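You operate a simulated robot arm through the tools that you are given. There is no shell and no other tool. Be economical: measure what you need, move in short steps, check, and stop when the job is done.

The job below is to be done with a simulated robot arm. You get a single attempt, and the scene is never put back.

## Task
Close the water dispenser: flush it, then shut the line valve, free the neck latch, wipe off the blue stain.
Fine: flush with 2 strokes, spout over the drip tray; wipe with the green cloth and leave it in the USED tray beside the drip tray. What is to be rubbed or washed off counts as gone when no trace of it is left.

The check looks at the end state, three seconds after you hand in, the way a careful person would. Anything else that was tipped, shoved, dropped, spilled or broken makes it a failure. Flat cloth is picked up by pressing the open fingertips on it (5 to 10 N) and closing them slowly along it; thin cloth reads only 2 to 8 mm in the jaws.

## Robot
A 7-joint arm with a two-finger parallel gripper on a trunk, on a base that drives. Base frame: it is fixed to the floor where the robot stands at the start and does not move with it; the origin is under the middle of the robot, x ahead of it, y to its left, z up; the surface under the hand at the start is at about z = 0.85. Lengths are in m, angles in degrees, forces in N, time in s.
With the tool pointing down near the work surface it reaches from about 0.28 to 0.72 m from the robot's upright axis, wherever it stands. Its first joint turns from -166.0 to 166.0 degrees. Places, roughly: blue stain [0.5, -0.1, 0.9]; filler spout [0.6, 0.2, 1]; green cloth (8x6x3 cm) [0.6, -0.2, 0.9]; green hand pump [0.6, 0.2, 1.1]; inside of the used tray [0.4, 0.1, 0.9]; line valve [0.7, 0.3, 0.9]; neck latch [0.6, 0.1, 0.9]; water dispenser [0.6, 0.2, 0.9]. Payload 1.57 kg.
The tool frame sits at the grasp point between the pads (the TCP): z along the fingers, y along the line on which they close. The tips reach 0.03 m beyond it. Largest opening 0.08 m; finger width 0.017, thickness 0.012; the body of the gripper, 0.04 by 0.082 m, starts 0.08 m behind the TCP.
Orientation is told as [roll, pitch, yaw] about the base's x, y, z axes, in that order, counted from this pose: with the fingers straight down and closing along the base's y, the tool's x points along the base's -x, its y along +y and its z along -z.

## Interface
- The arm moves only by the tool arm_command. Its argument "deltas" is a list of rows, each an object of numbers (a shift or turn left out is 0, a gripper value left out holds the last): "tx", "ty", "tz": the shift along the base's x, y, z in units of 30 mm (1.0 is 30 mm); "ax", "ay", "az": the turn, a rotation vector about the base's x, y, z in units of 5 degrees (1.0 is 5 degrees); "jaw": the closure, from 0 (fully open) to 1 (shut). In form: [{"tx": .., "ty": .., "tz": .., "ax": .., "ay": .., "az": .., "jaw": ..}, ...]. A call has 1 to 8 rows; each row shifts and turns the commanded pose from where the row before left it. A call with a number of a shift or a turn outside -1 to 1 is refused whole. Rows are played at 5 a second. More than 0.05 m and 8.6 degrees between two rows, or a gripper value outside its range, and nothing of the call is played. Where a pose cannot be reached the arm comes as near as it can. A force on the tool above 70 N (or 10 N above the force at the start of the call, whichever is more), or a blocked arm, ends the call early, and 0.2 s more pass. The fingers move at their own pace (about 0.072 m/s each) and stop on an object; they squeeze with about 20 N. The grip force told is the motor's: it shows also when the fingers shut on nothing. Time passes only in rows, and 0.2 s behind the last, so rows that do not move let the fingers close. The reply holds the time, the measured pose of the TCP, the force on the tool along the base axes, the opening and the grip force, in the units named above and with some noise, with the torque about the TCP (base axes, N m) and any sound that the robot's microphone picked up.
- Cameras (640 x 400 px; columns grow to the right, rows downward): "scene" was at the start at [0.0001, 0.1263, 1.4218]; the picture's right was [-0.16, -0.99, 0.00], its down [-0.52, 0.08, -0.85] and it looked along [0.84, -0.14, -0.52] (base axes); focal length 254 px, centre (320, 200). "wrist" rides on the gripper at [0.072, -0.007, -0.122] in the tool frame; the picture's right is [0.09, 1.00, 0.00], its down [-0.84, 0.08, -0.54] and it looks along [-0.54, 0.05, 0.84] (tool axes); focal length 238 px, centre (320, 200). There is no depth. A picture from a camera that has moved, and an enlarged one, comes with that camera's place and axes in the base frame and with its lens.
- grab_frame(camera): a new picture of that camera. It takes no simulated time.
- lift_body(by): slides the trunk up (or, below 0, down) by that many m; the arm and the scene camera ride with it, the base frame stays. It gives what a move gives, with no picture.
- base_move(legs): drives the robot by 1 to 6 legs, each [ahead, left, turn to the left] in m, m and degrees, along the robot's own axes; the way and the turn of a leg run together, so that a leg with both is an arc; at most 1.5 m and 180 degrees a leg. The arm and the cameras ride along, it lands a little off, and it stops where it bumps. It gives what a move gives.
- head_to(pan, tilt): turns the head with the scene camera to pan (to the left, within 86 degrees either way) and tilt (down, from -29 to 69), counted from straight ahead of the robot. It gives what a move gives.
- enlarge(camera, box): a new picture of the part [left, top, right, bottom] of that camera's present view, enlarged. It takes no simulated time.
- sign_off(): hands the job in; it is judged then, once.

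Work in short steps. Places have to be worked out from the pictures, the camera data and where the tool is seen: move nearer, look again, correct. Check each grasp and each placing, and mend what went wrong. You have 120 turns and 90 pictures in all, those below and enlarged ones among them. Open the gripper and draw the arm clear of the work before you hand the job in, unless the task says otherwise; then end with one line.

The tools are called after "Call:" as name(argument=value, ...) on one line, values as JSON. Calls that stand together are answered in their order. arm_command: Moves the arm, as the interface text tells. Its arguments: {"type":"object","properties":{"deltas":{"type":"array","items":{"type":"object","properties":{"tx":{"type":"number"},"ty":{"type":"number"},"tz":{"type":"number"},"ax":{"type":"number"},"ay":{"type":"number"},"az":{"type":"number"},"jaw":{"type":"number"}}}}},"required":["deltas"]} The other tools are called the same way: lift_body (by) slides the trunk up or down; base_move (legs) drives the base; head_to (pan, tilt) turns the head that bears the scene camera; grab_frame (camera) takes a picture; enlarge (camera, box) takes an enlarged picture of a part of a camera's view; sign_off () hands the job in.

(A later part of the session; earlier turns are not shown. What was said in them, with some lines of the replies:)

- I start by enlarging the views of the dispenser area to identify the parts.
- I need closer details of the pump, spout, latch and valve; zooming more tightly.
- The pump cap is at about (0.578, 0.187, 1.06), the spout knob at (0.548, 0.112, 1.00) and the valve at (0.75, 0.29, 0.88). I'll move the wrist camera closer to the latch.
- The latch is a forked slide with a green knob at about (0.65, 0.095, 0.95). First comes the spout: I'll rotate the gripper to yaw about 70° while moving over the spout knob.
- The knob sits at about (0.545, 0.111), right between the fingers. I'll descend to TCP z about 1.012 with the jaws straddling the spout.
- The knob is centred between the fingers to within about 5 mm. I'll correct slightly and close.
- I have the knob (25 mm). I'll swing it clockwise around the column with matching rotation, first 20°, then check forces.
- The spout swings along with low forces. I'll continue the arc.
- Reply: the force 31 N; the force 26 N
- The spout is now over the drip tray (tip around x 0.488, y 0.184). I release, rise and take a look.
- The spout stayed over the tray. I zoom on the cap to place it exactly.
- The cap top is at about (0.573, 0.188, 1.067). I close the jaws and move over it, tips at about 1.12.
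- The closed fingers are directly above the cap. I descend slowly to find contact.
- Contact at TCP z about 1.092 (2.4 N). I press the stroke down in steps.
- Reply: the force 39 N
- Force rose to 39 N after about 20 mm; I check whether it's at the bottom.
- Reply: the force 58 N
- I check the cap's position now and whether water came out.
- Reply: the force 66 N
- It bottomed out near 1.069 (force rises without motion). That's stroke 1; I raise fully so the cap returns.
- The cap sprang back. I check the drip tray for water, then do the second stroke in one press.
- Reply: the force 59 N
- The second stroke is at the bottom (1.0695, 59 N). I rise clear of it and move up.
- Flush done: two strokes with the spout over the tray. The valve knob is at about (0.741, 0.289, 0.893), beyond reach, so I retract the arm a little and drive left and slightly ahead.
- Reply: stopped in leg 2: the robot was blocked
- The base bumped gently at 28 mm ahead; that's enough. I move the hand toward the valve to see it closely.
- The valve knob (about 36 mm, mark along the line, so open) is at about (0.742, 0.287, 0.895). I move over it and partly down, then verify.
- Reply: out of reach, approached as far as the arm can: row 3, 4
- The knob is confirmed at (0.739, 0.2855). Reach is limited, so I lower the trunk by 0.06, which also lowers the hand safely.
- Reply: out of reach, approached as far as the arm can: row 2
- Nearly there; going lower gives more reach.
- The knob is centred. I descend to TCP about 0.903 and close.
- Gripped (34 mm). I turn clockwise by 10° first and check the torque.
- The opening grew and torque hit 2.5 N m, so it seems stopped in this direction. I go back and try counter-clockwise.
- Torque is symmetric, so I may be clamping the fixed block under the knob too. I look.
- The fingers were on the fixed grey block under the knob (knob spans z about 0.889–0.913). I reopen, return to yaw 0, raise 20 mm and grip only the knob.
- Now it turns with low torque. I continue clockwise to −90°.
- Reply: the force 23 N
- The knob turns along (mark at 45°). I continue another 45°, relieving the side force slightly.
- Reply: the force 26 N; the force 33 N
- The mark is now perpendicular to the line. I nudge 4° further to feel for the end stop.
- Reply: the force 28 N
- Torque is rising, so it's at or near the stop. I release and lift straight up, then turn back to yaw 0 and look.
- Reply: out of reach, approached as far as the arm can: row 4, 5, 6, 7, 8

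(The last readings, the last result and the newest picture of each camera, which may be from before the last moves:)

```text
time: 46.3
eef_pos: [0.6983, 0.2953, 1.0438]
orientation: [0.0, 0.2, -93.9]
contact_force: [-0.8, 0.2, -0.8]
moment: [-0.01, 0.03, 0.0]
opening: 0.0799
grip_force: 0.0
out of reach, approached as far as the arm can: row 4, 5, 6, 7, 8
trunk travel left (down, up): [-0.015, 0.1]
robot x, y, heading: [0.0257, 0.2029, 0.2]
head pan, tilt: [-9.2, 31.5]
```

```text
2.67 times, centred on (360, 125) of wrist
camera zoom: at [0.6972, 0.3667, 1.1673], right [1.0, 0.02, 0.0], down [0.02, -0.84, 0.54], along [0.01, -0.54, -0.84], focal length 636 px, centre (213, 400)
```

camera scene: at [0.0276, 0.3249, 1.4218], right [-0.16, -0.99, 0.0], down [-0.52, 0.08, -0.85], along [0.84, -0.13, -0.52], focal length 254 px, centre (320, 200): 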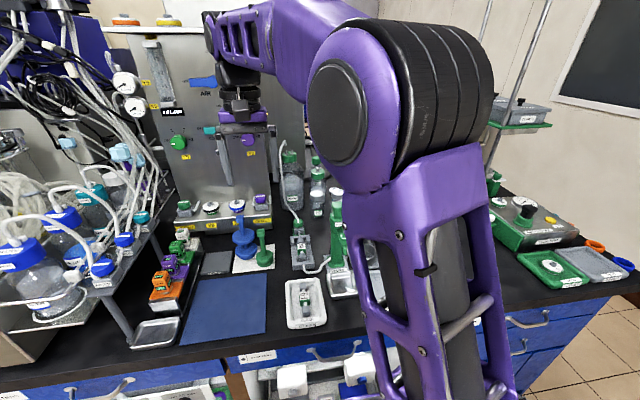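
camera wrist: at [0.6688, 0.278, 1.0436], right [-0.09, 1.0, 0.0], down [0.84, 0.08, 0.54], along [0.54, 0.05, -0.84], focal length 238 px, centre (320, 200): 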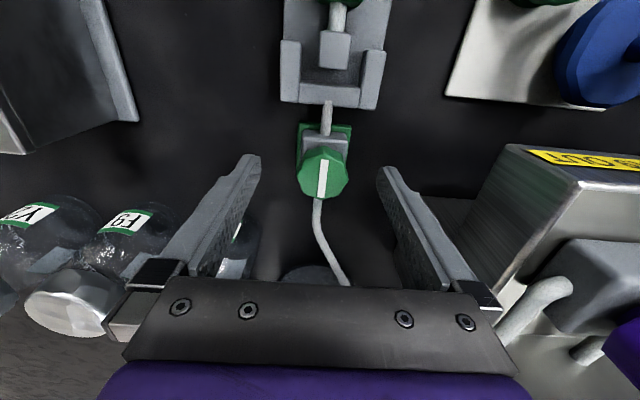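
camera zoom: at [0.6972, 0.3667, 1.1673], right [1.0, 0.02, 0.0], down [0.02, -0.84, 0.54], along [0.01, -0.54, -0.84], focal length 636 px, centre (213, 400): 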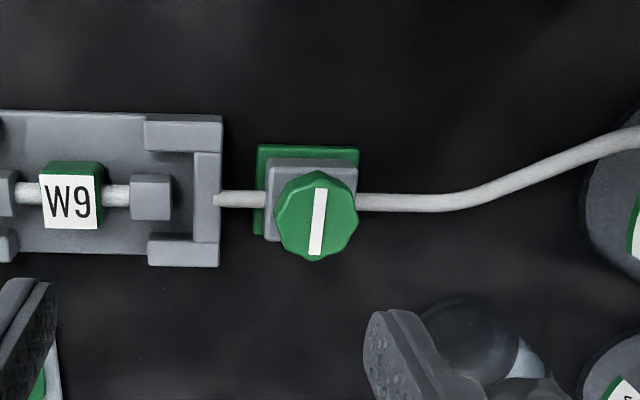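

The valve is shut (mark crosswise). I raise the trunk back and retract while rotating to yaw 0, to inspect the latch.

Call:
lift_body(by=0.06)

Call:
arm_command(deltas=[{"tz": 0.8, "tx": -0.5, "az": 1}, {"tz": 0.8, "tx": -0.5, "az": 1}, {"tz": 0.4, "tx": -0.5, "az": 1}, {"tx": -0.5, "az": 1}, {"tx": -0.5, "az": 1}, {"tx": -0.5, "az": 1}, {"tx": -0.5, "az": 1}, {"az": 1}])

Call:
arm_command(deltas=[{"tx": -0.2, "ty": -0.7, "az": 1}, {"ty": -0.7, "az": 1}, {"ty": -0.7, "az": 1}, {"ty": -0.7, "az": 1}, {"ty": -0.7, "az": 1}, {"ty": -0.7, "az": 1}, {"ty": -0.7, "az": 1}, {"ty": -0.7, "az": 1}])

Call:
arm_command(deltas=[{"ty": -0.5, "az": 1}, {"ty": -0.5, "az": 1}, {"az": 0.8}, {}])

Call:
grab_frame(camera="wrist")

```text
time: 47.3
eef_pos: [0.6982, 0.2955, 1.1051]
orientation: [-0.1, 0.1, -93.9]
contact_force: [0.1, 0.1, -0.4]
moment: [-0.01, 0.02, 0.02]
opening: 0.0798
grip_force: 0.1
trunk travel left (down, up): [-0.075, 0.04]
robot x, y, heading: [0.0261, 0.1955, 0.4]
head pan, tilt: [-9.2, 31.5]
```

```text
time: 49.1
eef_pos: [0.5977, 0.3062, 1.1807]
orientation: [-0.1, 0.1, -53.8]
contact_force: [-0.7, 0.8, 0.5]
moment: [-0.01, 0.03, 0.03]
opening: 0.0802
grip_force: 0.1
out of reach, approached as far as the arm can: row 1, 2, 3
trunk travel left (down, up): [-0.075, 0.04]
robot x, y, heading: [0.0267, 0.2014, -0.1]
head pan, tilt: [-9.2, 31.5]
```

```text
time: 50.9
eef_pos: [0.5906, 0.137, 1.1817]
orientation: [-0.1, 0.1, -13.8]
contact_force: [-0.3, -0.1, -0.2]
moment: [0.02, 0.02, -0.01]
opening: 0.0801
grip_force: 0.0
trunk travel left (down, up): [-0.075, 0.04]
robot x, y, heading: [0.0253, 0.1989, 0.3]
head pan, tilt: [-9.2, 31.5]
```

```text
time: 51.9
eef_pos: [0.5896, 0.1067, 1.1804]
orientation: [-0.1, 0.1, 0.0]
contact_force: [-0.3, -0.8, 0.1]
moment: [0.0, 0.02, 0.0]
opening: 0.0797
grip_force: 0.1
trunk travel left (down, up): [-0.075, 0.04]
robot x, y, heading: [0.0272, 0.1989, 0.2]
head pan, tilt: [-9.2, 31.5]
```

```text
55 pictures are left
camera wrist: at [0.5194, 0.0992, 1.3039], right [-0.09, 1.0, 0.0], down [0.84, 0.08, 0.54], along [0.54, 0.05, -0.84], focal length 238 px, centre (320, 200)
```

wrist: 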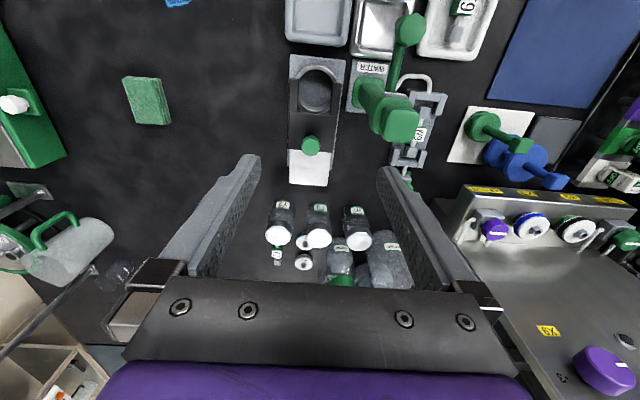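

Call:
enlarge(camera="wrist", box=[275, 45, 365, 195])

Call:
enlarge(camera="scene", box=[320, 150, 420, 300])

```text
2.67 times, centred on (320, 120) of wrist
camera zoom: at [0.5194, 0.0992, 1.3039], right [-0.09, 1.0, 0.0], down [0.84, 0.08, 0.54], along [0.54, 0.05, -0.84], focal length 636 px, centre (320, 413)
```

zoom: 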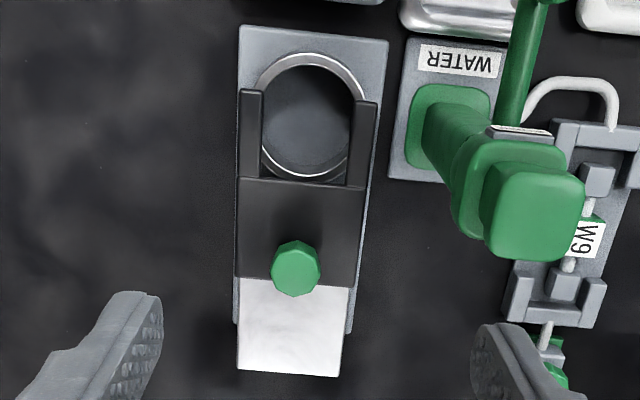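

```text
2.67 times, centred on (370, 225) of scene
camera zoom: at [0.0274, 0.3248, 1.4218], right [-0.16, -0.99, 0.0], down [-0.52, 0.08, -0.85], along [0.84, -0.13, -0.52], focal length 677 px, centre (187, 133)
```

zoom: 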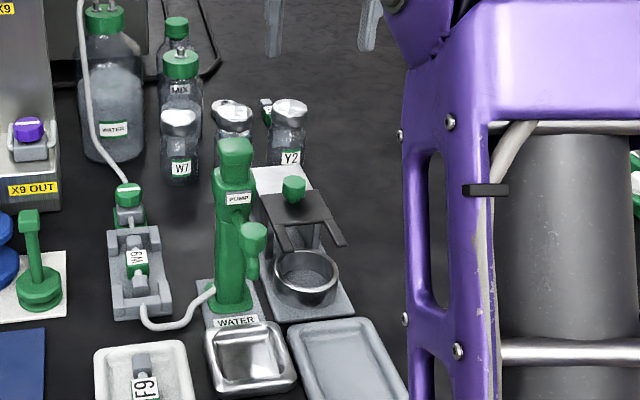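

The latch is a forked slide plate; it frees by sliding its knob back (+x) over the white strip. The knob is at about (0.647, 0.099, 0.947). I move over it and descend partly.

Call:
arm_command(deltas=[{"tx": 0.95, "ty": -0.13}, {"tx": 0.95, "ty": -0.13}, {"tz": -1}, {"tz": -1}, {"tz": -1}, {"tz": -1}, {"tz": -0.8}, {}])

Call:
grab_frame(camera="wrist")

Call:
enlarge(camera="scene", box=[320, 150, 420, 300])

```text
time: 53.7
eef_pos: [0.6464, 0.101, 1.0363]
orientation: [-0.1, 0.1, 0.2]
contact_force: [-0.5, -0.3, -0.1]
moment: [-0.02, 0.03, -0.03]
opening: 0.0803
grip_force: 0.2
trunk travel left (down, up): [-0.075, 0.04]
robot x, y, heading: [0.0294, 0.1939, 0.4]
head pan, tilt: [-9.2, 31.5]
```

```text
52 pictures are left
camera wrist: at [0.5757, 0.0939, 1.159], right [-0.09, 1.0, 0.0], down [0.84, 0.08, 0.54], along [0.54, 0.05, -0.84], focal length 238 px, centre (320, 200)
```

wrist: 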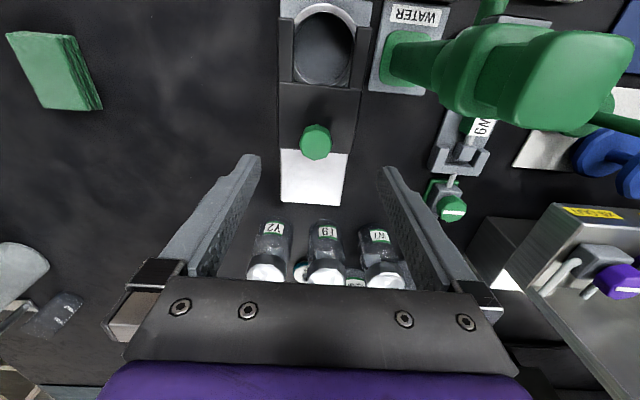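

```text
2.67 times, centred on (370, 225) of scene
camera zoom: at [0.0274, 0.3248, 1.4218], right [-0.16, -0.99, 0.0], down [-0.52, 0.08, -0.85], along [0.84, -0.13, -0.52], focal length 677 px, centre (187, 133)
```

zoom: 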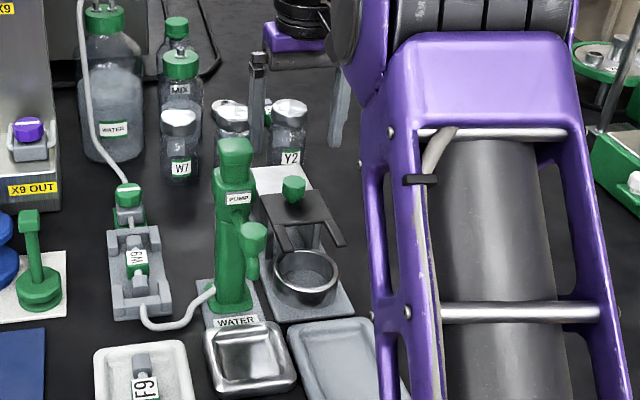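

The knob is confirmed at (0.648, 0.097). I descend to TCP about 0.966 and close.

Call:
arm_command(deltas=[{"tz": -1, "ty": -0.12}, {"tz": -0.8, "tx": 0.05}, {"tz": -0.54}, {"jaw": 0.5}, {"jaw": 1}, {}, {}])

Call:
enlarge(camera="wrist", box=[240, 100, 400, 260])

```text
time: 55.3
eef_pos: [0.6485, 0.0962, 0.9667]
orientation: [0.0, 0.2, 0.2]
contact_force: [-0.6, 8.5, -2.5]
moment: [0.36, -0.14, 0.09]
opening: 0.0278
grip_force: 37.4
trunk travel left (down, up): [-0.075, 0.04]
robot x, y, heading: [0.0284, 0.2, -0.0]
head pan, tilt: [-9.2, 31.5]
```

```text
2.50 times, centred on (320, 180) of wrist
camera zoom: at [0.578, 0.0898, 1.0893], right [-0.09, 1.0, 0.0], down [0.84, 0.08, 0.54], along [0.54, 0.05, -0.84], focal length 596 px, centre (320, 250)
```

zoom: 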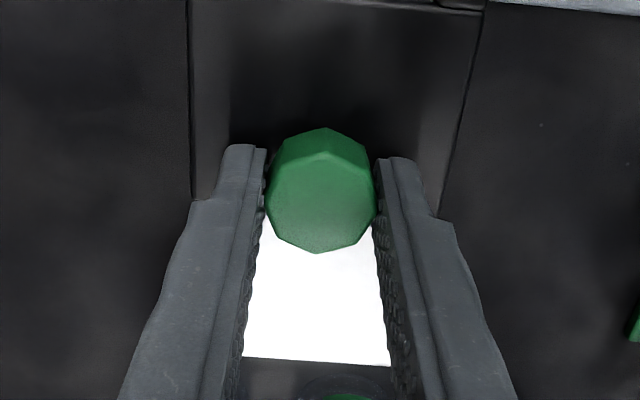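

Knob gripped (28 mm). I slide it back (+x) 10 mm and read the force.

Call:
arm_command(deltas=[{"tx": 0.17}, {"tx": 0.17}, {}])

```text
time: 56.1
eef_pos: [0.6594, 0.0963, 0.9658]
orientation: [-0.1, 0.1, 0.2]
contact_force: [-1.0, 14.8, -1.9]
moment: [0.4, 0.35, -0.07]
opening: 0.0275
grip_force: 38.1
trunk travel left (down, up): [-0.075, 0.04]
robot x, y, heading: [0.0279, 0.1973, 0.0]
head pan, tilt: [-9.2, 31.5]
```

It slides freely. I continue until the stop.

Call:
arm_command(deltas=[{"tx": 0.25, "ty": 0.05}, {"tx": 0.25}, {"tx": 0.25}, {"tx": 0.2}, {}])

Call:
enlarge(camera="wrist", box=[220, 0, 420, 260])

```text
time: 57.3
eef_pos: [0.6871, 0.0961, 0.9674]
orientation: [-0.2, 0.0, 0.0]
contact_force: [0.8, 7.7, -4.0]
moment: [0.1, 0.28, 0.0]
opening: 0.028
grip_force: 38.2
trunk travel left (down, up): [-0.075, 0.04]
robot x, y, heading: [0.0258, 0.1998, 0.0]
head pan, tilt: [-9.2, 31.5]
```

```text
1.54 times, centred on (320, 130) of wrist
camera zoom: at [0.6166, 0.0902, 1.0894], right [-0.09, 1.0, 0.0], down [0.84, 0.08, 0.54], along [0.54, 0.05, -0.84], focal length 367 px, centre (320, 308)
```

zoom: 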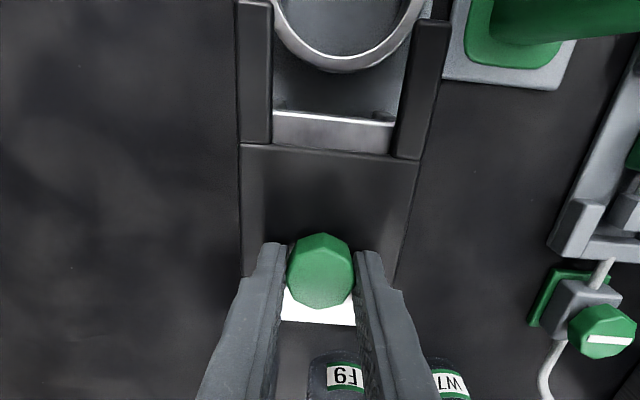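

It has moved 39 mm, with a bit of white left. I continue gently to the stop.

Call:
arm_command(deltas=[{"tx": 0.2}, {"tx": 0.2}, {"tx": 0.15}, {}])

Call:
enlarge(camera="wrist", box=[220, 0, 420, 260])

```text
time: 58.3
eef_pos: [0.6985, 0.0958, 0.9663]
orientation: [-0.1, 0.6, 0.1]
contact_force: [-36.1, 10.2, -1.1]
moment: [0.25, 0.46, 0.03]
opening: 0.0279
grip_force: 38.0
trunk travel left (down, up): [-0.075, 0.04]
robot x, y, heading: [0.0283, 0.2016, 0.2]
head pan, tilt: [-9.2, 31.5]
```

```text
1.54 times, centred on (320, 130) of wrist
camera zoom: at [0.6292, 0.09, 1.0899], right [-0.09, 1.0, 0.0], down [0.84, 0.08, 0.53], along [0.53, 0.05, -0.85], focal length 367 px, centre (320, 308)
```

zoom: 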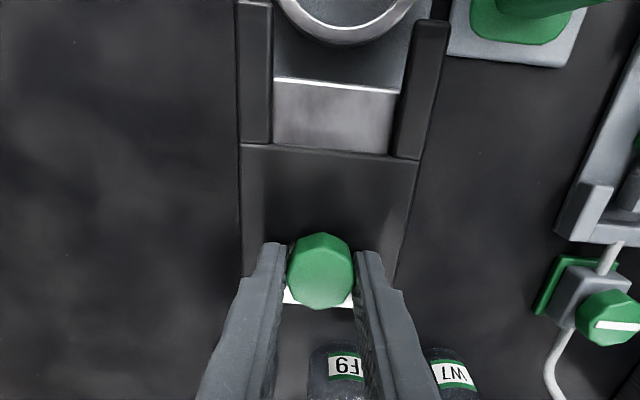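

The slide hit its end stop after 50 mm. I relax, release, rise and check it stays.

Call:
arm_command(deltas=[{"tx": -0.12}, {"jaw": 0.5}, {"jaw": 0.2}, {"tz": 0.6}, {"tz": 1}, {"tz": 1}, {"tz": 1}, {"tz": 1}])

Call:
arm_command(deltas=[{"tz": 1, "tx": -1}, {"tz": 0.5, "tx": -1}, {}])

Call:
grab_frame(camera="wrist")

```text
time: 60.1
eef_pos: [0.7004, 0.0969, 1.1021]
orientation: [-0.2, 0.2, 0.1]
contact_force: [0.2, 0.2, 0.2]
moment: [0.04, 0.0, 0.02]
opening: 0.064
grip_force: 0.0
trunk travel left (down, up): [-0.075, 0.04]
robot x, y, heading: [0.0304, 0.1977, -0.0]
head pan, tilt: [-9.2, 31.5]
```

```text
time: 60.9
eef_pos: [0.6401, 0.0978, 1.1509]
orientation: [-0.1, 0.1, 0.2]
contact_force: [-0.7, 0.2, -1.0]
moment: [0.02, -0.02, 0.0]
opening: 0.0637
grip_force: 0.0
trunk travel left (down, up): [-0.075, 0.04]
robot x, y, heading: [0.0305, 0.1972, -0.1]
head pan, tilt: [-9.2, 31.5]
```

```text
47 pictures are left
camera wrist: at [0.5691, 0.0904, 1.2733], right [-0.09, 1.0, 0.0], down [0.84, 0.08, 0.54], along [0.54, 0.05, -0.84], focal length 238 px, centre (320, 200)
```

wrist: 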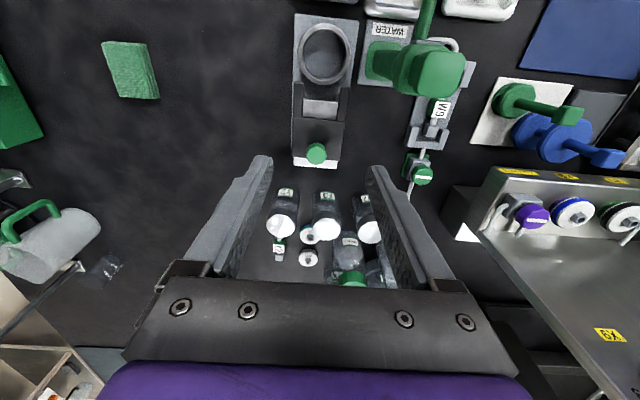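

The latch stays freed and the valve mark is crosswise. Next comes the cloth at about (0.62, -0.19): I retract the arm and drive right by 0.25.

Call:
arm_command(deltas=[{"tx": -1, "jaw": 0}, {"tx": -1}, {"tx": -1}, {"tx": -1}, {}])

Call:
base_move(legs=[[-0.02, 0, 0], [0, -0.25, 0]])

Call:
grab_frame(camera="wrist")

Call:
grab_frame(camera="scene")

```text
time: 62.1
eef_pos: [0.5223, 0.0968, 1.1517]
orientation: [-0.1, 0.0, 0.1]
contact_force: [-0.7, -0.5, -0.4]
moment: [-0.02, 0.0, -0.01]
opening: 0.0795
grip_force: 0.0
trunk travel left (down, up): [-0.075, 0.04]
robot x, y, heading: [0.0274, 0.1978, -0.0]
head pan, tilt: [-9.2, 31.5]
```

```text
time: 65.5
eef_pos: [0.5047, -0.1541, 1.151]
orientation: [-0.1, 0.1, 0.5]
contact_force: [-0.2, -1.0, 0.9]
moment: [0.04, -0.01, -0.03]
opening: 0.0799
grip_force: 0.1
trunk travel left (down, up): [-0.075, 0.04]
robot x, y, heading: [0.0104, -0.0558, 0.3]
head pan, tilt: [-9.2, 31.5]
```

```text
46 pictures are left
camera wrist: at [0.4339, -0.1617, 1.2739], right [-0.1, 0.99, 0.0], down [0.84, 0.09, 0.54], along [0.54, 0.05, -0.84], focal length 238 px, centre (320, 200)
```

wrist: 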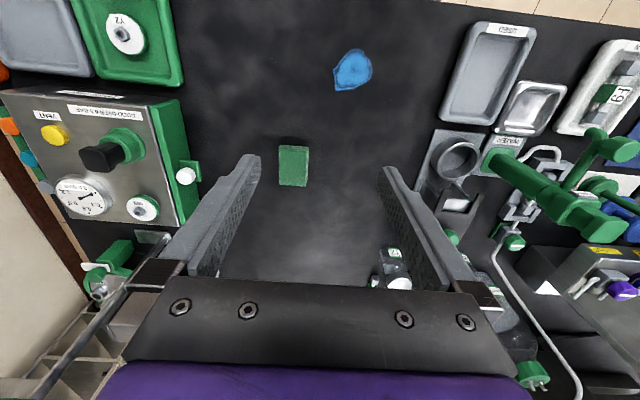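

```text
45 pictures are left
camera scene: at [0.0083, 0.0698, 1.4218], right [-0.15, -0.99, 0.0], down [-0.52, 0.08, -0.85], along [0.84, -0.13, -0.52], focal length 254 px, centre (320, 200)
```

scene: 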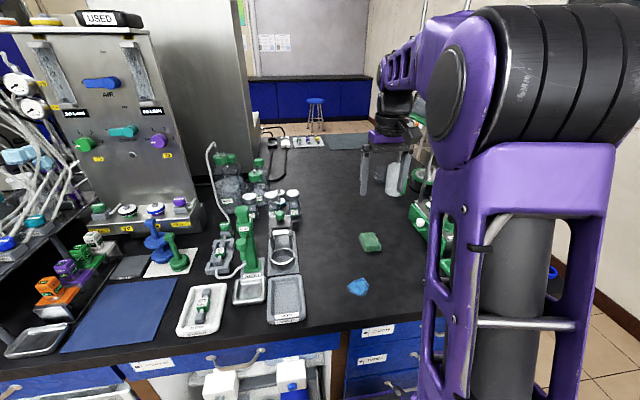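

The cloth is at about (0.615, -0.191). I move over it at a moderate height and look at its thickness.

Call:
arm_command(deltas=[{"tx": 0.7, "ty": -0.4, "tz": -0.7}, {"tx": 0.7, "ty": -0.4, "tz": -0.7}, {"tx": 0.7, "ty": -0.4, "tz": -0.7}, {"tx": 0.7, "tz": -0.7}, {"tx": 0.7, "tz": -0.7}, {}])

Call:
grab_frame(camera="wrist")

Call:
enlarge(camera="scene", box=[330, 220, 410, 300])

```text
time: 67.0
eef_pos: [0.6111, -0.1903, 1.0452]
orientation: [-0.2, 0.2, 0.4]
contact_force: [0.7, -0.4, -0.7]
moment: [0.01, 0.02, -0.01]
opening: 0.08
grip_force: 0.2
trunk travel left (down, up): [-0.075, 0.04]
robot x, y, heading: [0.0091, -0.0558, 0.6]
head pan, tilt: [-9.2, 31.5]
```

```text
44 pictures are left
camera wrist: at [0.5404, -0.1978, 1.1688], right [-0.1, 0.99, 0.0], down [0.84, 0.09, 0.54], along [0.54, 0.05, -0.84], focal length 238 px, centre (320, 200)
```

wrist: 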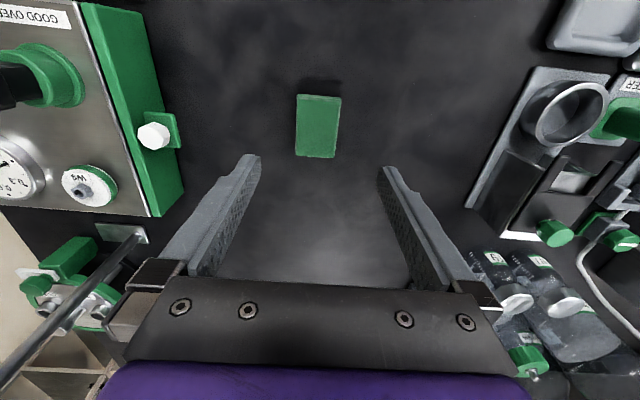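

```text
5.00 times, centred on (370, 260) of scene
camera zoom: at [0.0085, 0.0698, 1.4218], right [-0.15, -0.99, 0.0], down [-0.52, 0.08, -0.85], along [0.84, -0.13, -0.52], focal length 1270 px, centre (70, -100)
```

zoom: 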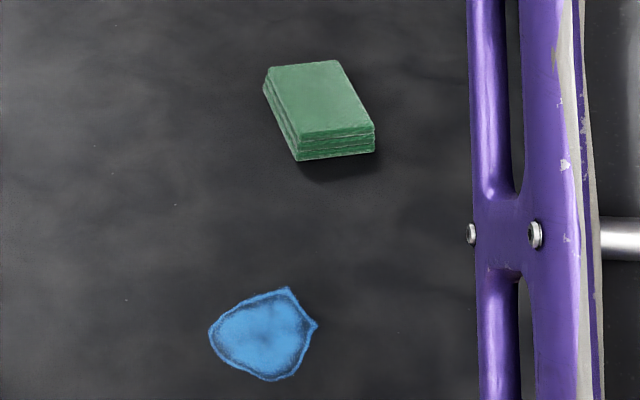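

It is a folded pad about 3 cm thick, top centre at (0.619, -0.194), slightly rotated (about +6°). I align, then descend with fingers at its long sides.

Call:
arm_command(deltas=[{"tx": 0.13, "ty": -0.05, "az": 0.6}, {"tx": 0.13, "ty": -0.05, "az": 0.5}, {"tz": -1}, {"tz": -1}, {"tz": -1}, {}])

Call:
grab_frame(camera="wrist")

```text
time: 68.3
eef_pos: [0.619, -0.193, 0.9545]
orientation: [-0.1, 0.1, 6.0]
contact_force: [0.8, 0.9, 0.5]
moment: [-0.04, 0.02, 0.0]
opening: 0.0801
grip_force: 0.0
trunk travel left (down, up): [-0.075, 0.04]
robot x, y, heading: [0.0098, -0.0578, 0.8]
head pan, tilt: [-9.2, 31.5]
```

```text
42 pictures are left
camera wrist: at [0.548, -0.2066, 1.0782], right [-0.2, 0.98, 0.0], down [0.82, 0.17, 0.54], along [0.53, 0.1, -0.84], focal length 238 px, centre (320, 200)
```

wrist: 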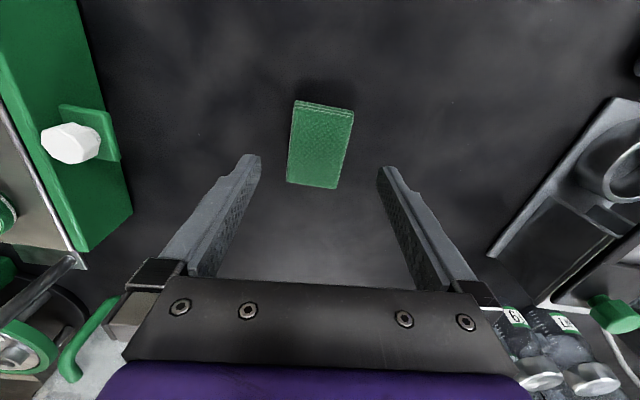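

Well aligned and centred. I descend to TCP about 0.893, watching the force, then close.

Call:
arm_command(deltas=[{"tz": -1}, {"tz": -0.7}, {"tz": -0.35}, {}])

Call:
arm_command(deltas=[{"jaw": 0.2}, {"jaw": 0.4}, {"jaw": 0.6}, {"jaw": 0.8}, {"jaw": 1}, {}, {}])

Call:
grab_frame(camera="wrist")

```text
time: 69.3
eef_pos: [0.6181, -0.1932, 0.8966]
orientation: [-0.1, 0.0, 6.0]
contact_force: [-0.5, -0.5, 0.1]
moment: [0.03, 0.0, 0.01]
opening: 0.0801
grip_force: 0.1
trunk travel left (down, up): [-0.075, 0.04]
robot x, y, heading: [0.0083, -0.0578, 0.7]
head pan, tilt: [-9.2, 31.5]
```

```text
time: 71.0
eef_pos: [0.6187, -0.1935, 0.8958]
orientation: [-0.1, 0.1, 6.0]
contact_force: [-0.4, -0.7, -0.3]
moment: [-0.02, 0.03, -0.03]
opening: 0.0549
grip_force: 20.4
trunk travel left (down, up): [-0.075, 0.04]
robot x, y, heading: [0.0096, -0.0564, 0.6]
head pan, tilt: [-9.2, 31.5]
```

```text
41 pictures are left
camera wrist: at [0.5478, -0.2079, 1.0191], right [-0.2, 0.98, 0.0], down [0.82, 0.17, 0.54], along [0.53, 0.1, -0.84], focal length 238 px, centre (320, 200)
```

wrist: 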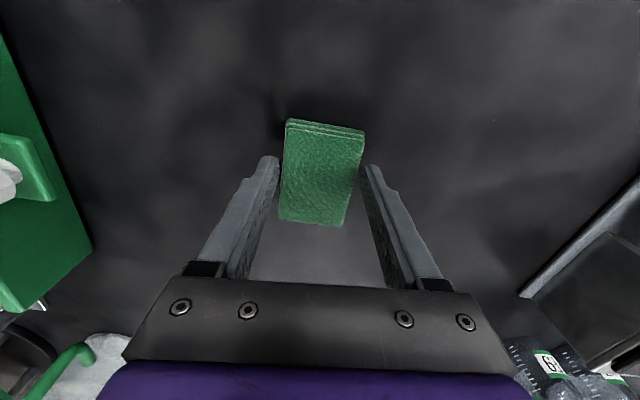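

Gripped at 55 mm. I lift and check it comes along.

Call:
arm_command(deltas=[{"tz": 0.4}, {"tz": 0.8}, {"tz": 0.8}, {}])

Call:
enlarge(camera="scene", box=[310, 180, 430, 300])

```text
time: 72.0
eef_pos: [0.6179, -0.1933, 0.9541]
orientation: [-0.2, 0.1, 6.0]
contact_force: [0.1, 0.6, 0.4]
moment: [0.01, 0.01, -0.02]
opening: 0.0551
grip_force: 20.3
trunk travel left (down, up): [-0.075, 0.04]
robot x, y, heading: [0.0098, -0.0543, 0.3]
head pan, tilt: [-9.2, 31.5]
```

```text
3.33 times, centred on (370, 240) of scene
camera zoom: at [0.0083, 0.0698, 1.4218], right [-0.15, -0.99, 0.0], down [-0.52, 0.08, -0.85], along [0.84, -0.13, -0.52], focal length 846 px, centre (153, 67)
```

zoom: 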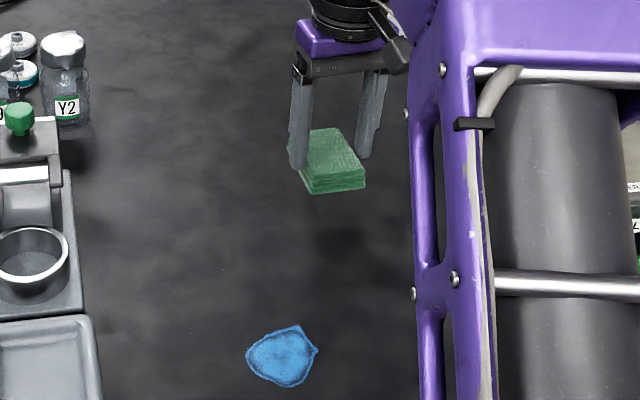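

Held firmly. The stain spans x 0.43–0.49, y −0.14 to −0.08. I carry the pad over its centre.

Call:
arm_command(deltas=[{"tx": -0.9, "ty": 0.46, "az": -0.2}, {"tx": -0.9, "ty": 0.46, "az": -0.2}, {"tx": -0.9, "ty": 0.46, "az": -0.2}, {"tx": -0.9, "ty": 0.46, "az": -0.2}, {"tx": -0.9, "ty": 0.46, "az": -0.2}, {"tx": -0.8, "ty": 0.43, "az": -0.2}, {"tz": -1}, {}])

Call:
arm_command(deltas=[{"tz": -0.5}, {"tz": -0.3}, {"tz": -0.1}, {}])

```text
time: 73.8
eef_pos: [0.4588, -0.1108, 0.9246]
orientation: [-0.1, 0.2, 0.0]
contact_force: [-1.0, -0.3, -0.1]
moment: [-0.01, 0.02, -0.01]
opening: 0.0545
grip_force: 19.7
trunk travel left (down, up): [-0.075, 0.04]
robot x, y, heading: [0.0101, -0.0569, 0.5]
head pan, tilt: [-9.2, 31.5]
```

```text
time: 74.8
eef_pos: [0.4584, -0.1108, 0.8975]
orientation: [-0.1, 0.1, 0.0]
contact_force: [-0.3, -0.1, -1.2]
moment: [-0.02, -0.01, -0.03]
opening: 0.0545
grip_force: 20.4
trunk travel left (down, up): [-0.075, 0.04]
robot x, y, heading: [0.0107, -0.0584, 0.5]
head pan, tilt: [-9.2, 31.5]
```

Just about at contact. I press a little further to reach about 8 N.

Call:
arm_command(deltas=[{"tz": -0.07}, {"tz": -0.05}, {}])

```text
time: 75.5
eef_pos: [0.4584, -0.1112, 0.8949]
orientation: [-0.2, -0.1, 0.0]
contact_force: [-0.3, 0.7, 22.0]
moment: [0.1, 0.11, -0.09]
opening: 0.0544
grip_force: 20.0
trunk travel left (down, up): [-0.075, 0.04]
robot x, y, heading: [0.0086, -0.057, 0.5]
head pan, tilt: [-9.2, 31.5]
```

22 N is a bit much; I ease off 1 mm and rub back and forth over the stain.

Call:
arm_command(deltas=[{"tz": 0.03}, {"tx": 0.7}, {"tx": -0.7}, {"tx": -0.7}, {"tx": 0.7}, {"ty": 0.7}, {"ty": -0.7}, {"ty": -0.7}])

Call:
arm_command(deltas=[{"tx": 0.7}, {"tx": -0.7}, {"tx": -0.7}, {"ty": 0.7}, {"ty": 0.7}, {"tx": 0.7}, {"tx": 0.7}, {"tx": -0.7, "ty": -0.7}])

Call:
enlarge(camera="scene", box=[310, 220, 430, 340])

```text
time: 77.3
eef_pos: [0.4581, -0.1305, 0.8945]
orientation: [-0.1, 0.2, 0.0]
contact_force: [0.6, 6.3, 13.9]
moment: [0.27, 0.01, -0.1]
opening: 0.0542
grip_force: 19.9
trunk travel left (down, up): [-0.075, 0.04]
robot x, y, heading: [0.0063, -0.0555, 0.7]
head pan, tilt: [-9.2, 31.5]
```

```text
time: 79.2
eef_pos: [0.4582, -0.1123, 0.8942]
orientation: [-0.1, 0.2, 0.1]
contact_force: [-0.5, -2.0, 3.0]
moment: [-0.02, -0.09, -0.09]
opening: 0.0539
grip_force: 19.9
trunk travel left (down, up): [-0.075, 0.04]
robot x, y, heading: [0.0095, -0.0575, 0.6]
head pan, tilt: [-9.2, 31.5]
```

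```text
3.33 times, centred on (370, 280) of scene
camera zoom: at [0.0083, 0.0699, 1.4217], right [-0.15, -0.99, 0.0], down [-0.52, 0.08, -0.85], along [0.84, -0.13, -0.52], focal length 846 px, centre (153, -67)
```

zoom: 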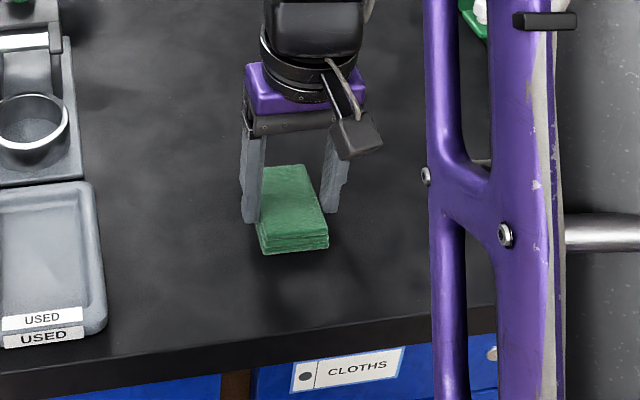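

The force is down to 3 N. I lift to see what remains of the stain.

Call:
arm_command(deltas=[{"tz": 1}, {"tz": 1, "tx": 0.8}, {"tz": 1, "tx": 0.8}, {"tx": 0.8}, {"tx": 0.8}, {}])

Call:
enlarge(camera="scene", box=[330, 260, 410, 310])

```text
time: 80.5
eef_pos: [0.5556, -0.1105, 0.9843]
orientation: [-0.1, 0.1, 0.1]
contact_force: [-0.6, 0.2, -0.4]
moment: [0.01, 0.04, 0.0]
opening: 0.054
grip_force: 20.2
trunk travel left (down, up): [-0.075, 0.04]
robot x, y, heading: [0.0054, -0.0586, 0.9]
head pan, tilt: [-9.2, 31.5]
```

```text
8.00 times, centred on (370, 285) of scene
camera zoom: at [0.0085, 0.0698, 1.4218], right [-0.15, -0.99, 0.0], down [-0.52, 0.08, -0.85], along [0.84, -0.13, -0.52], focal length 2032 px, centre (-80, -480)
```

zoom: 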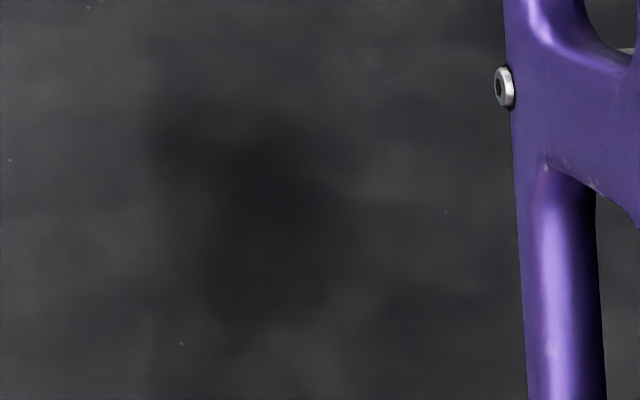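

No blue is visible; the dark patch may be the arm's shadow. I check from the wrist camera as well, and in a wider view.

Call:
grab_frame(camera="wrist")

Call:
enlarge(camera="scene", box=[290, 220, 430, 340])

```text
37 pictures are left
camera wrist: at [0.4842, -0.1172, 1.1071], right [-0.09, 1.0, 0.0], down [0.84, 0.08, 0.54], along [0.54, 0.05, -0.84], focal length 238 px, centre (320, 200)
```

wrist: 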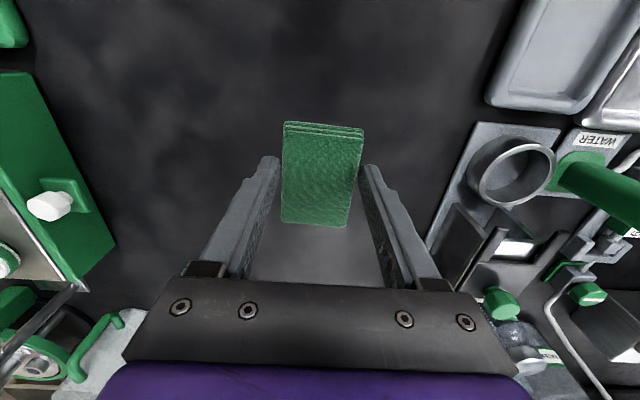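

```text
3.33 times, centred on (360, 280) of scene
camera zoom: at [0.0085, 0.0698, 1.4218], right [-0.15, -0.99, 0.0], down [-0.52, 0.08, -0.85], along [0.84, -0.13, -0.52], focal length 846 px, centre (187, -67)
```

zoom: 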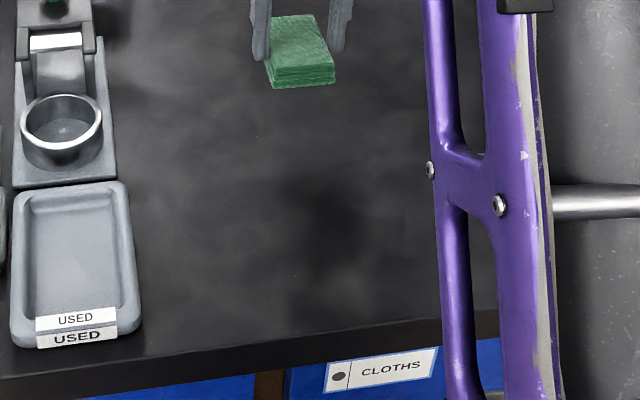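

A dark patch lies exactly where the stain was, so I wipe once more, pressing slightly firmer with wider coverage, then look up close.

Call:
arm_command(deltas=[{"tx": -0.8}, {"tx": -0.8}, {"tx": -0.8, "tz": -1}, {"tx": -0.8, "tz": -1}, {"tz": -0.9}, {"tz": -0.15}, {"tz": -0.05}, {}])

```text
time: 82.3
eef_pos: [0.459, -0.1097, 0.8948]
orientation: [-0.1, -0.2, 0.0]
contact_force: [-3.3, 3.5, 30.2]
moment: [0.17, 0.21, -0.08]
opening: 0.054
grip_force: 19.7
trunk travel left (down, up): [-0.075, 0.04]
robot x, y, heading: [0.012, -0.0522, 1.0]
head pan, tilt: [-9.2, 31.5]
```

Call:
arm_command(deltas=[{"tz": 0.03}, {"tx": 0.8}, {"tx": -0.8}, {"tx": -0.8}, {"ty": 0.8}, {"tx": 0.8}, {"tx": 0.8}, {"ty": -0.8}])

Call:
arm_command(deltas=[{"ty": -0.8}, {"tx": -0.8, "tz": -0.02}, {"tx": -0.8}, {"ty": 0.8}, {"tx": 0.8}, {"ty": 0.5}, {"ty": -1}, {"ty": 0.5}])

Call:
arm_command(deltas=[{"tz": 1}, {"tz": 1, "tx": 0.5}, {"tz": 1, "tx": 0.5}, {"tz": 1}, {"tz": 1}, {"tz": 1}, {"tz": 0.5}, {}])

Call:
enlarge(camera="wrist", box=[240, 0, 400, 160])

```text
time: 84.2
eef_pos: [0.483, -0.1095, 0.8922]
orientation: [-0.1, 0.0, 0.1]
contact_force: [0.7, 6.0, 16.4]
moment: [0.32, 0.29, -0.14]
opening: 0.054
grip_force: 20.2
trunk travel left (down, up): [-0.075, 0.04]
robot x, y, heading: [0.0092, -0.056, 0.6]
head pan, tilt: [-9.2, 31.5]
```

```text
time: 86.0
eef_pos: [0.4585, -0.1137, 0.8912]
orientation: [-0.2, -0.2, -0.1]
contact_force: [0.7, -9.6, 22.7]
moment: [-0.32, 0.02, -0.03]
opening: 0.054
grip_force: 20.4
trunk travel left (down, up): [-0.075, 0.04]
robot x, y, heading: [0.0097, -0.0591, 0.5]
head pan, tilt: [-9.2, 31.5]
```

```text
time: 87.8
eef_pos: [0.4888, -0.1118, 1.0854]
orientation: [-0.2, 0.2, 0.0]
contact_force: [0.5, 0.5, 0.0]
moment: [-0.02, -0.02, 0.04]
opening: 0.0539
grip_force: 19.8
trunk travel left (down, up): [-0.075, 0.04]
robot x, y, heading: [0.0091, -0.0576, 0.7]
head pan, tilt: [-9.2, 31.5]
```

```text
2.50 times, centred on (320, 80) of wrist
camera zoom: at [0.4173, -0.1176, 1.2078], right [-0.09, 1.0, 0.0], down [0.84, 0.08, 0.54], along [0.54, 0.05, -0.84], focal length 596 px, centre (320, 500)
```

zoom: 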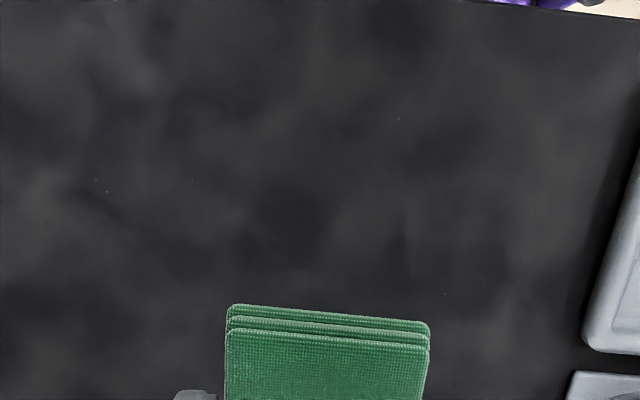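

The surface is clean. Next is the USED tray, centre about (0.444, 0.092): I carry the pad above it and look.

Call:
arm_command(deltas=[{"tx": -0.2, "ty": 0.9}, {"tx": -0.3, "ty": 0.9}, {"tx": -0.3, "ty": 0.9}, {"tx": -0.3, "ty": 0.9}, {"tx": -0.3, "ty": 0.9}, {"ty": 0.9}, {"ty": 0.9}, {"ty": 0.5}])

Call:
grab_frame(camera="wrist")

Call:
enlarge(camera="scene", box=[240, 220, 360, 340])

```text
time: 89.5
eef_pos: [0.4461, 0.0928, 1.088]
orientation: [-0.2, 0.1, 0.0]
contact_force: [-0.5, 0.4, 0.3]
moment: [0.01, -0.03, 0.01]
opening: 0.0538
grip_force: 20.3
trunk travel left (down, up): [-0.075, 0.04]
robot x, y, heading: [0.0077, -0.0557, 0.5]
head pan, tilt: [-9.2, 31.5]
```

```text
34 pictures are left
camera wrist: at [0.3758, 0.0852, 1.2105], right [-0.09, 1.0, 0.0], down [0.84, 0.08, 0.54], along [0.54, 0.05, -0.84], focal length 238 px, centre (320, 200)
```

wrist: 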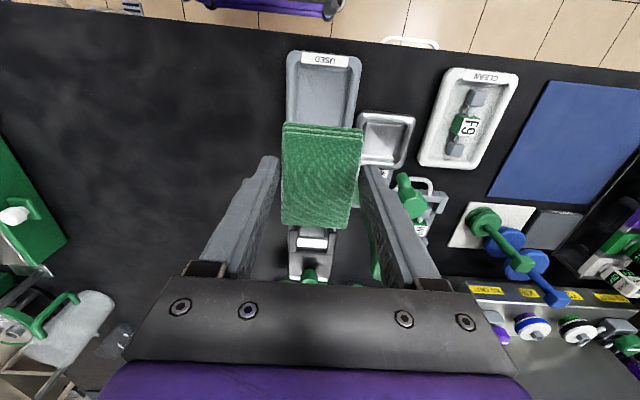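

```text
3.33 times, centred on (300, 280) of scene
camera zoom: at [0.0083, 0.0697, 1.4218], right [-0.15, -0.99, 0.0], down [-0.52, 0.08, -0.85], along [0.84, -0.13, -0.52], focal length 846 px, centre (387, -67)
```

zoom: 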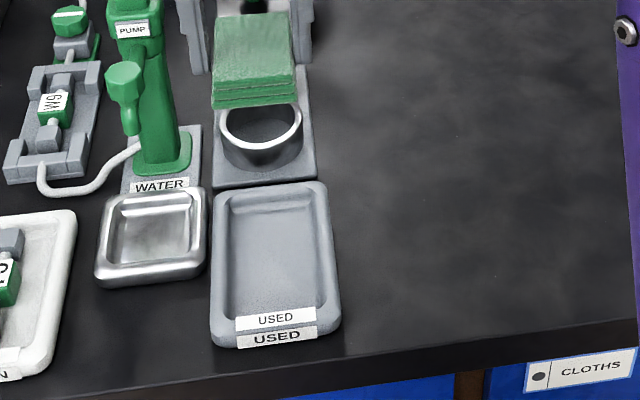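

The tray floor centre is about (0.442, 0.091) and the pad fits. I descend to pad-bottom just above the rim and check.

Call:
arm_command(deltas=[{"tx": -0.13, "ty": -0.05, "tz": -1}, {"tz": -1}, {"tz": -1}, {"tz": -1}, {"tz": -1}, {}])

Call:
enlarge(camera="scene", box=[240, 220, 360, 340])

Call:
grab_frame(camera="wrist")

```text
time: 91.0
eef_pos: [0.4421, 0.0909, 0.9394]
orientation: [-0.1, 0.1, 0.0]
contact_force: [-0.7, -0.5, 1.0]
moment: [0.03, -0.02, -0.01]
opening: 0.0541
grip_force: 19.7
trunk travel left (down, up): [-0.075, 0.04]
robot x, y, heading: [0.0109, -0.0577, 0.8]
head pan, tilt: [-9.2, 31.5]
```

```text
3.33 times, centred on (300, 280) of scene
camera zoom: at [0.0084, 0.0698, 1.4218], right [-0.15, -0.99, 0.0], down [-0.52, 0.08, -0.85], along [0.84, -0.13, -0.52], focal length 846 px, centre (387, -67)
```

zoom: 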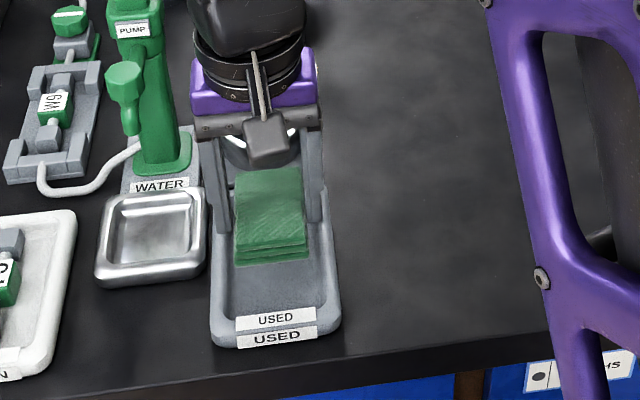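

```text
31 pictures are left
camera wrist: at [0.3711, 0.0849, 1.0617], right [-0.09, 1.0, 0.0], down [0.84, 0.08, 0.54], along [0.54, 0.05, -0.84], focal length 238 px, centre (320, 200)
```

wrist: 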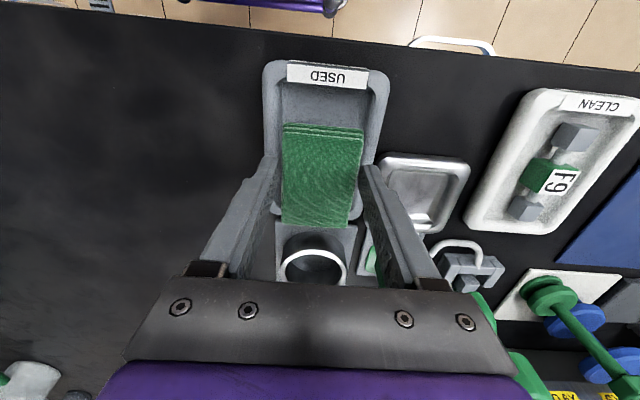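

Alignment is good. I lower slowly until just above the tray floor.

Call:
arm_command(deltas=[{"tz": -0.4}, {"tz": -0.3}, {"tz": -0.2}, {}])

Call:
grab_frame(camera="wrist")

```text
time: 92.0
eef_pos: [0.4431, 0.0906, 0.9103]
orientation: [-0.1, 0.1, 0.0]
contact_force: [-0.7, -0.3, -0.6]
moment: [-0.02, 0.02, 0.01]
opening: 0.0541
grip_force: 20.1
trunk travel left (down, up): [-0.075, 0.04]
robot x, y, heading: [0.0113, -0.0568, 0.5]
head pan, tilt: [-9.2, 31.5]
```

```text
30 pictures are left
camera wrist: at [0.3713, 0.0845, 1.0332], right [-0.09, 1.0, 0.0], down [0.84, 0.08, 0.54], along [0.54, 0.05, -0.84], focal length 238 px, centre (320, 200)
```

wrist: 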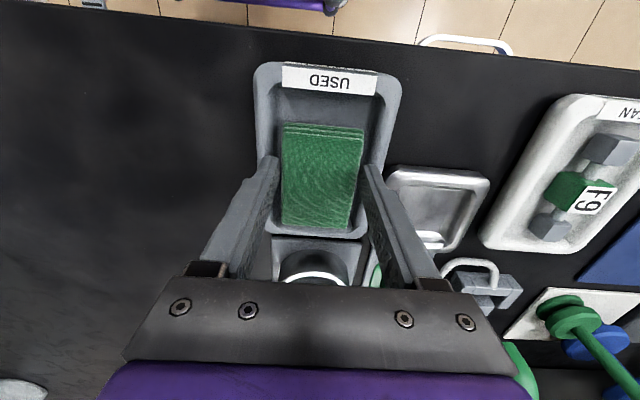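

The pad sits about 6 mm rearward of the tray's centre; I shift −7 mm, lower 4 mm, then open gently and modestly.

Call:
arm_command(deltas=[{"tx": -0.23}, {"tz": -0.13}, {"jaw": 0.28}, {"jaw": 0.22}, {"jaw": 0.18}, {}])

Call:
grab_frame(camera="wrist")

```text
time: 93.3
eef_pos: [0.4369, 0.0908, 0.9062]
orientation: [0.0, 0.1, -0.1]
contact_force: [0.2, 0.0, -0.3]
moment: [0.0, 0.0, 0.02]
opening: 0.0656
grip_force: 0.0
trunk travel left (down, up): [-0.075, 0.04]
robot x, y, heading: [0.0084, -0.057, 0.6]
head pan, tilt: [-9.2, 31.5]
```

```text
29 pictures are left
camera wrist: at [0.3648, 0.0841, 1.0292], right [-0.09, 1.0, 0.0], down [0.84, 0.08, 0.54], along [0.54, 0.05, -0.84], focal length 238 px, centre (320, 200)
```

wrist: 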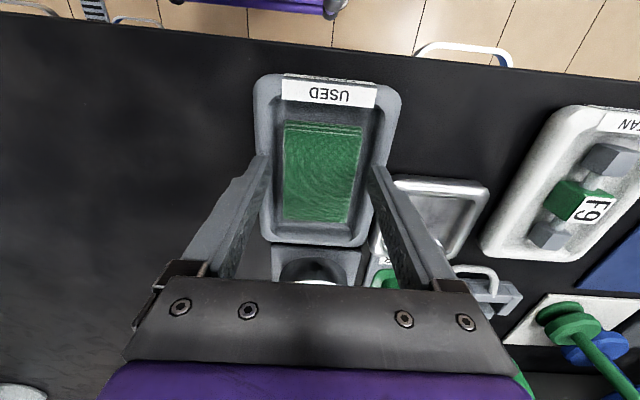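

The cloth rests in the tray. I rise straight up, open fully and draw the arm clear.

Call:
arm_command(deltas=[{"tz": 0.7}, {"tz": 1}, {"tz": 1}, {"tz": 1, "jaw": 0}, {"tz": 1, "ty": -0.8}, {"tz": 1, "ty": -1}, {"tz": 1, "ty": -1}, {"ty": -1}])

Call:
arm_command(deltas=[{"ty": -1, "tz": 0.5}, {"ty": -1, "tz": 0.5}, {"ty": -1}, {"ty": -1}, {}])

Call:
grab_frame(camera="scene")

Call:
enlarge(camera="scene", box=[190, 180, 320, 340])

Call:
enlarge(camera="scene", box=[300, 240, 420, 330])

```text
time: 95.2
eef_pos: [0.4351, -0.023, 1.1073]
orientation: [-0.2, 0.2, 0.1]
contact_force: [-1.1, 0.5, -1.2]
moment: [0.01, 0.01, 0.03]
opening: 0.0799
grip_force: 0.0
trunk travel left (down, up): [-0.075, 0.04]
robot x, y, heading: [0.0086, -0.0551, 0.5]
head pan, tilt: [-9.2, 31.5]
```

```text
time: 96.3
eef_pos: [0.4341, -0.1437, 1.1368]
orientation: [0.0, 0.1, -0.1]
contact_force: [0.5, -0.6, 0.2]
moment: [0.02, 0.02, 0.02]
opening: 0.0801
grip_force: 0.1
trunk travel left (down, up): [-0.075, 0.04]
robot x, y, heading: [0.0099, -0.0554, 0.6]
head pan, tilt: [-9.2, 31.5]
```

```text
28 pictures are left
camera scene: at [0.0084, 0.0697, 1.4218], right [-0.15, -0.99, 0.0], down [-0.52, 0.08, -0.85], along [0.84, -0.13, -0.52], focal length 254 px, centre (320, 200)
```

scene: 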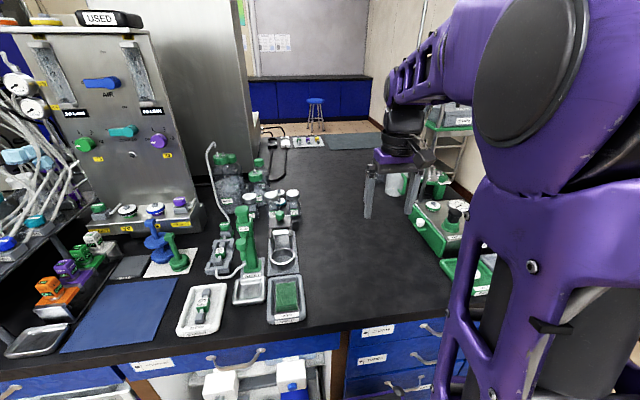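

```text
2.50 times, centred on (255, 260) of scene
camera zoom: at [0.0084, 0.0697, 1.4218], right [-0.15, -0.99, 0.0], down [-0.52, 0.08, -0.85], along [0.84, -0.13, -0.52], focal length 635 px, centre (482, 50)
```

zoom: 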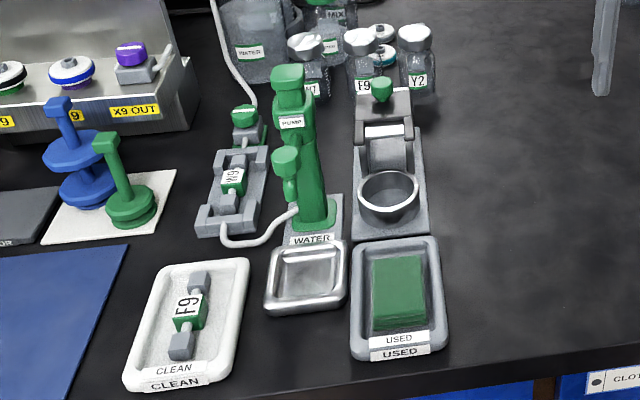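

```text
4.44 times, centred on (360, 285) of scene
camera zoom: at [0.0084, 0.0697, 1.4218], right [-0.15, -0.99, 0.0], down [-0.52, 0.08, -0.85], along [0.84, -0.13, -0.52], focal length 1129 px, centre (142, -178)
```

zoom: 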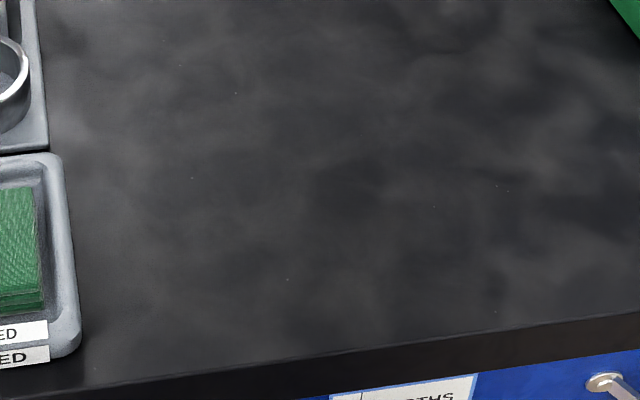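

The stain is gone, the cloth is in USED, the valve is shut, the latch is back and the spout is over the drip tray with two full strokes done. The arm is clear, so I hand in.

Call:
sign_off()

```text
The job is handed in.
```

I closed the water dispenser and handed the job in: two full pump strokes with the spout over the drip tray (no water was visible in the pictures), line valve shut, neck latch free, no trace of the blue stain in the final pictures, and the green cloth in the USED tray.
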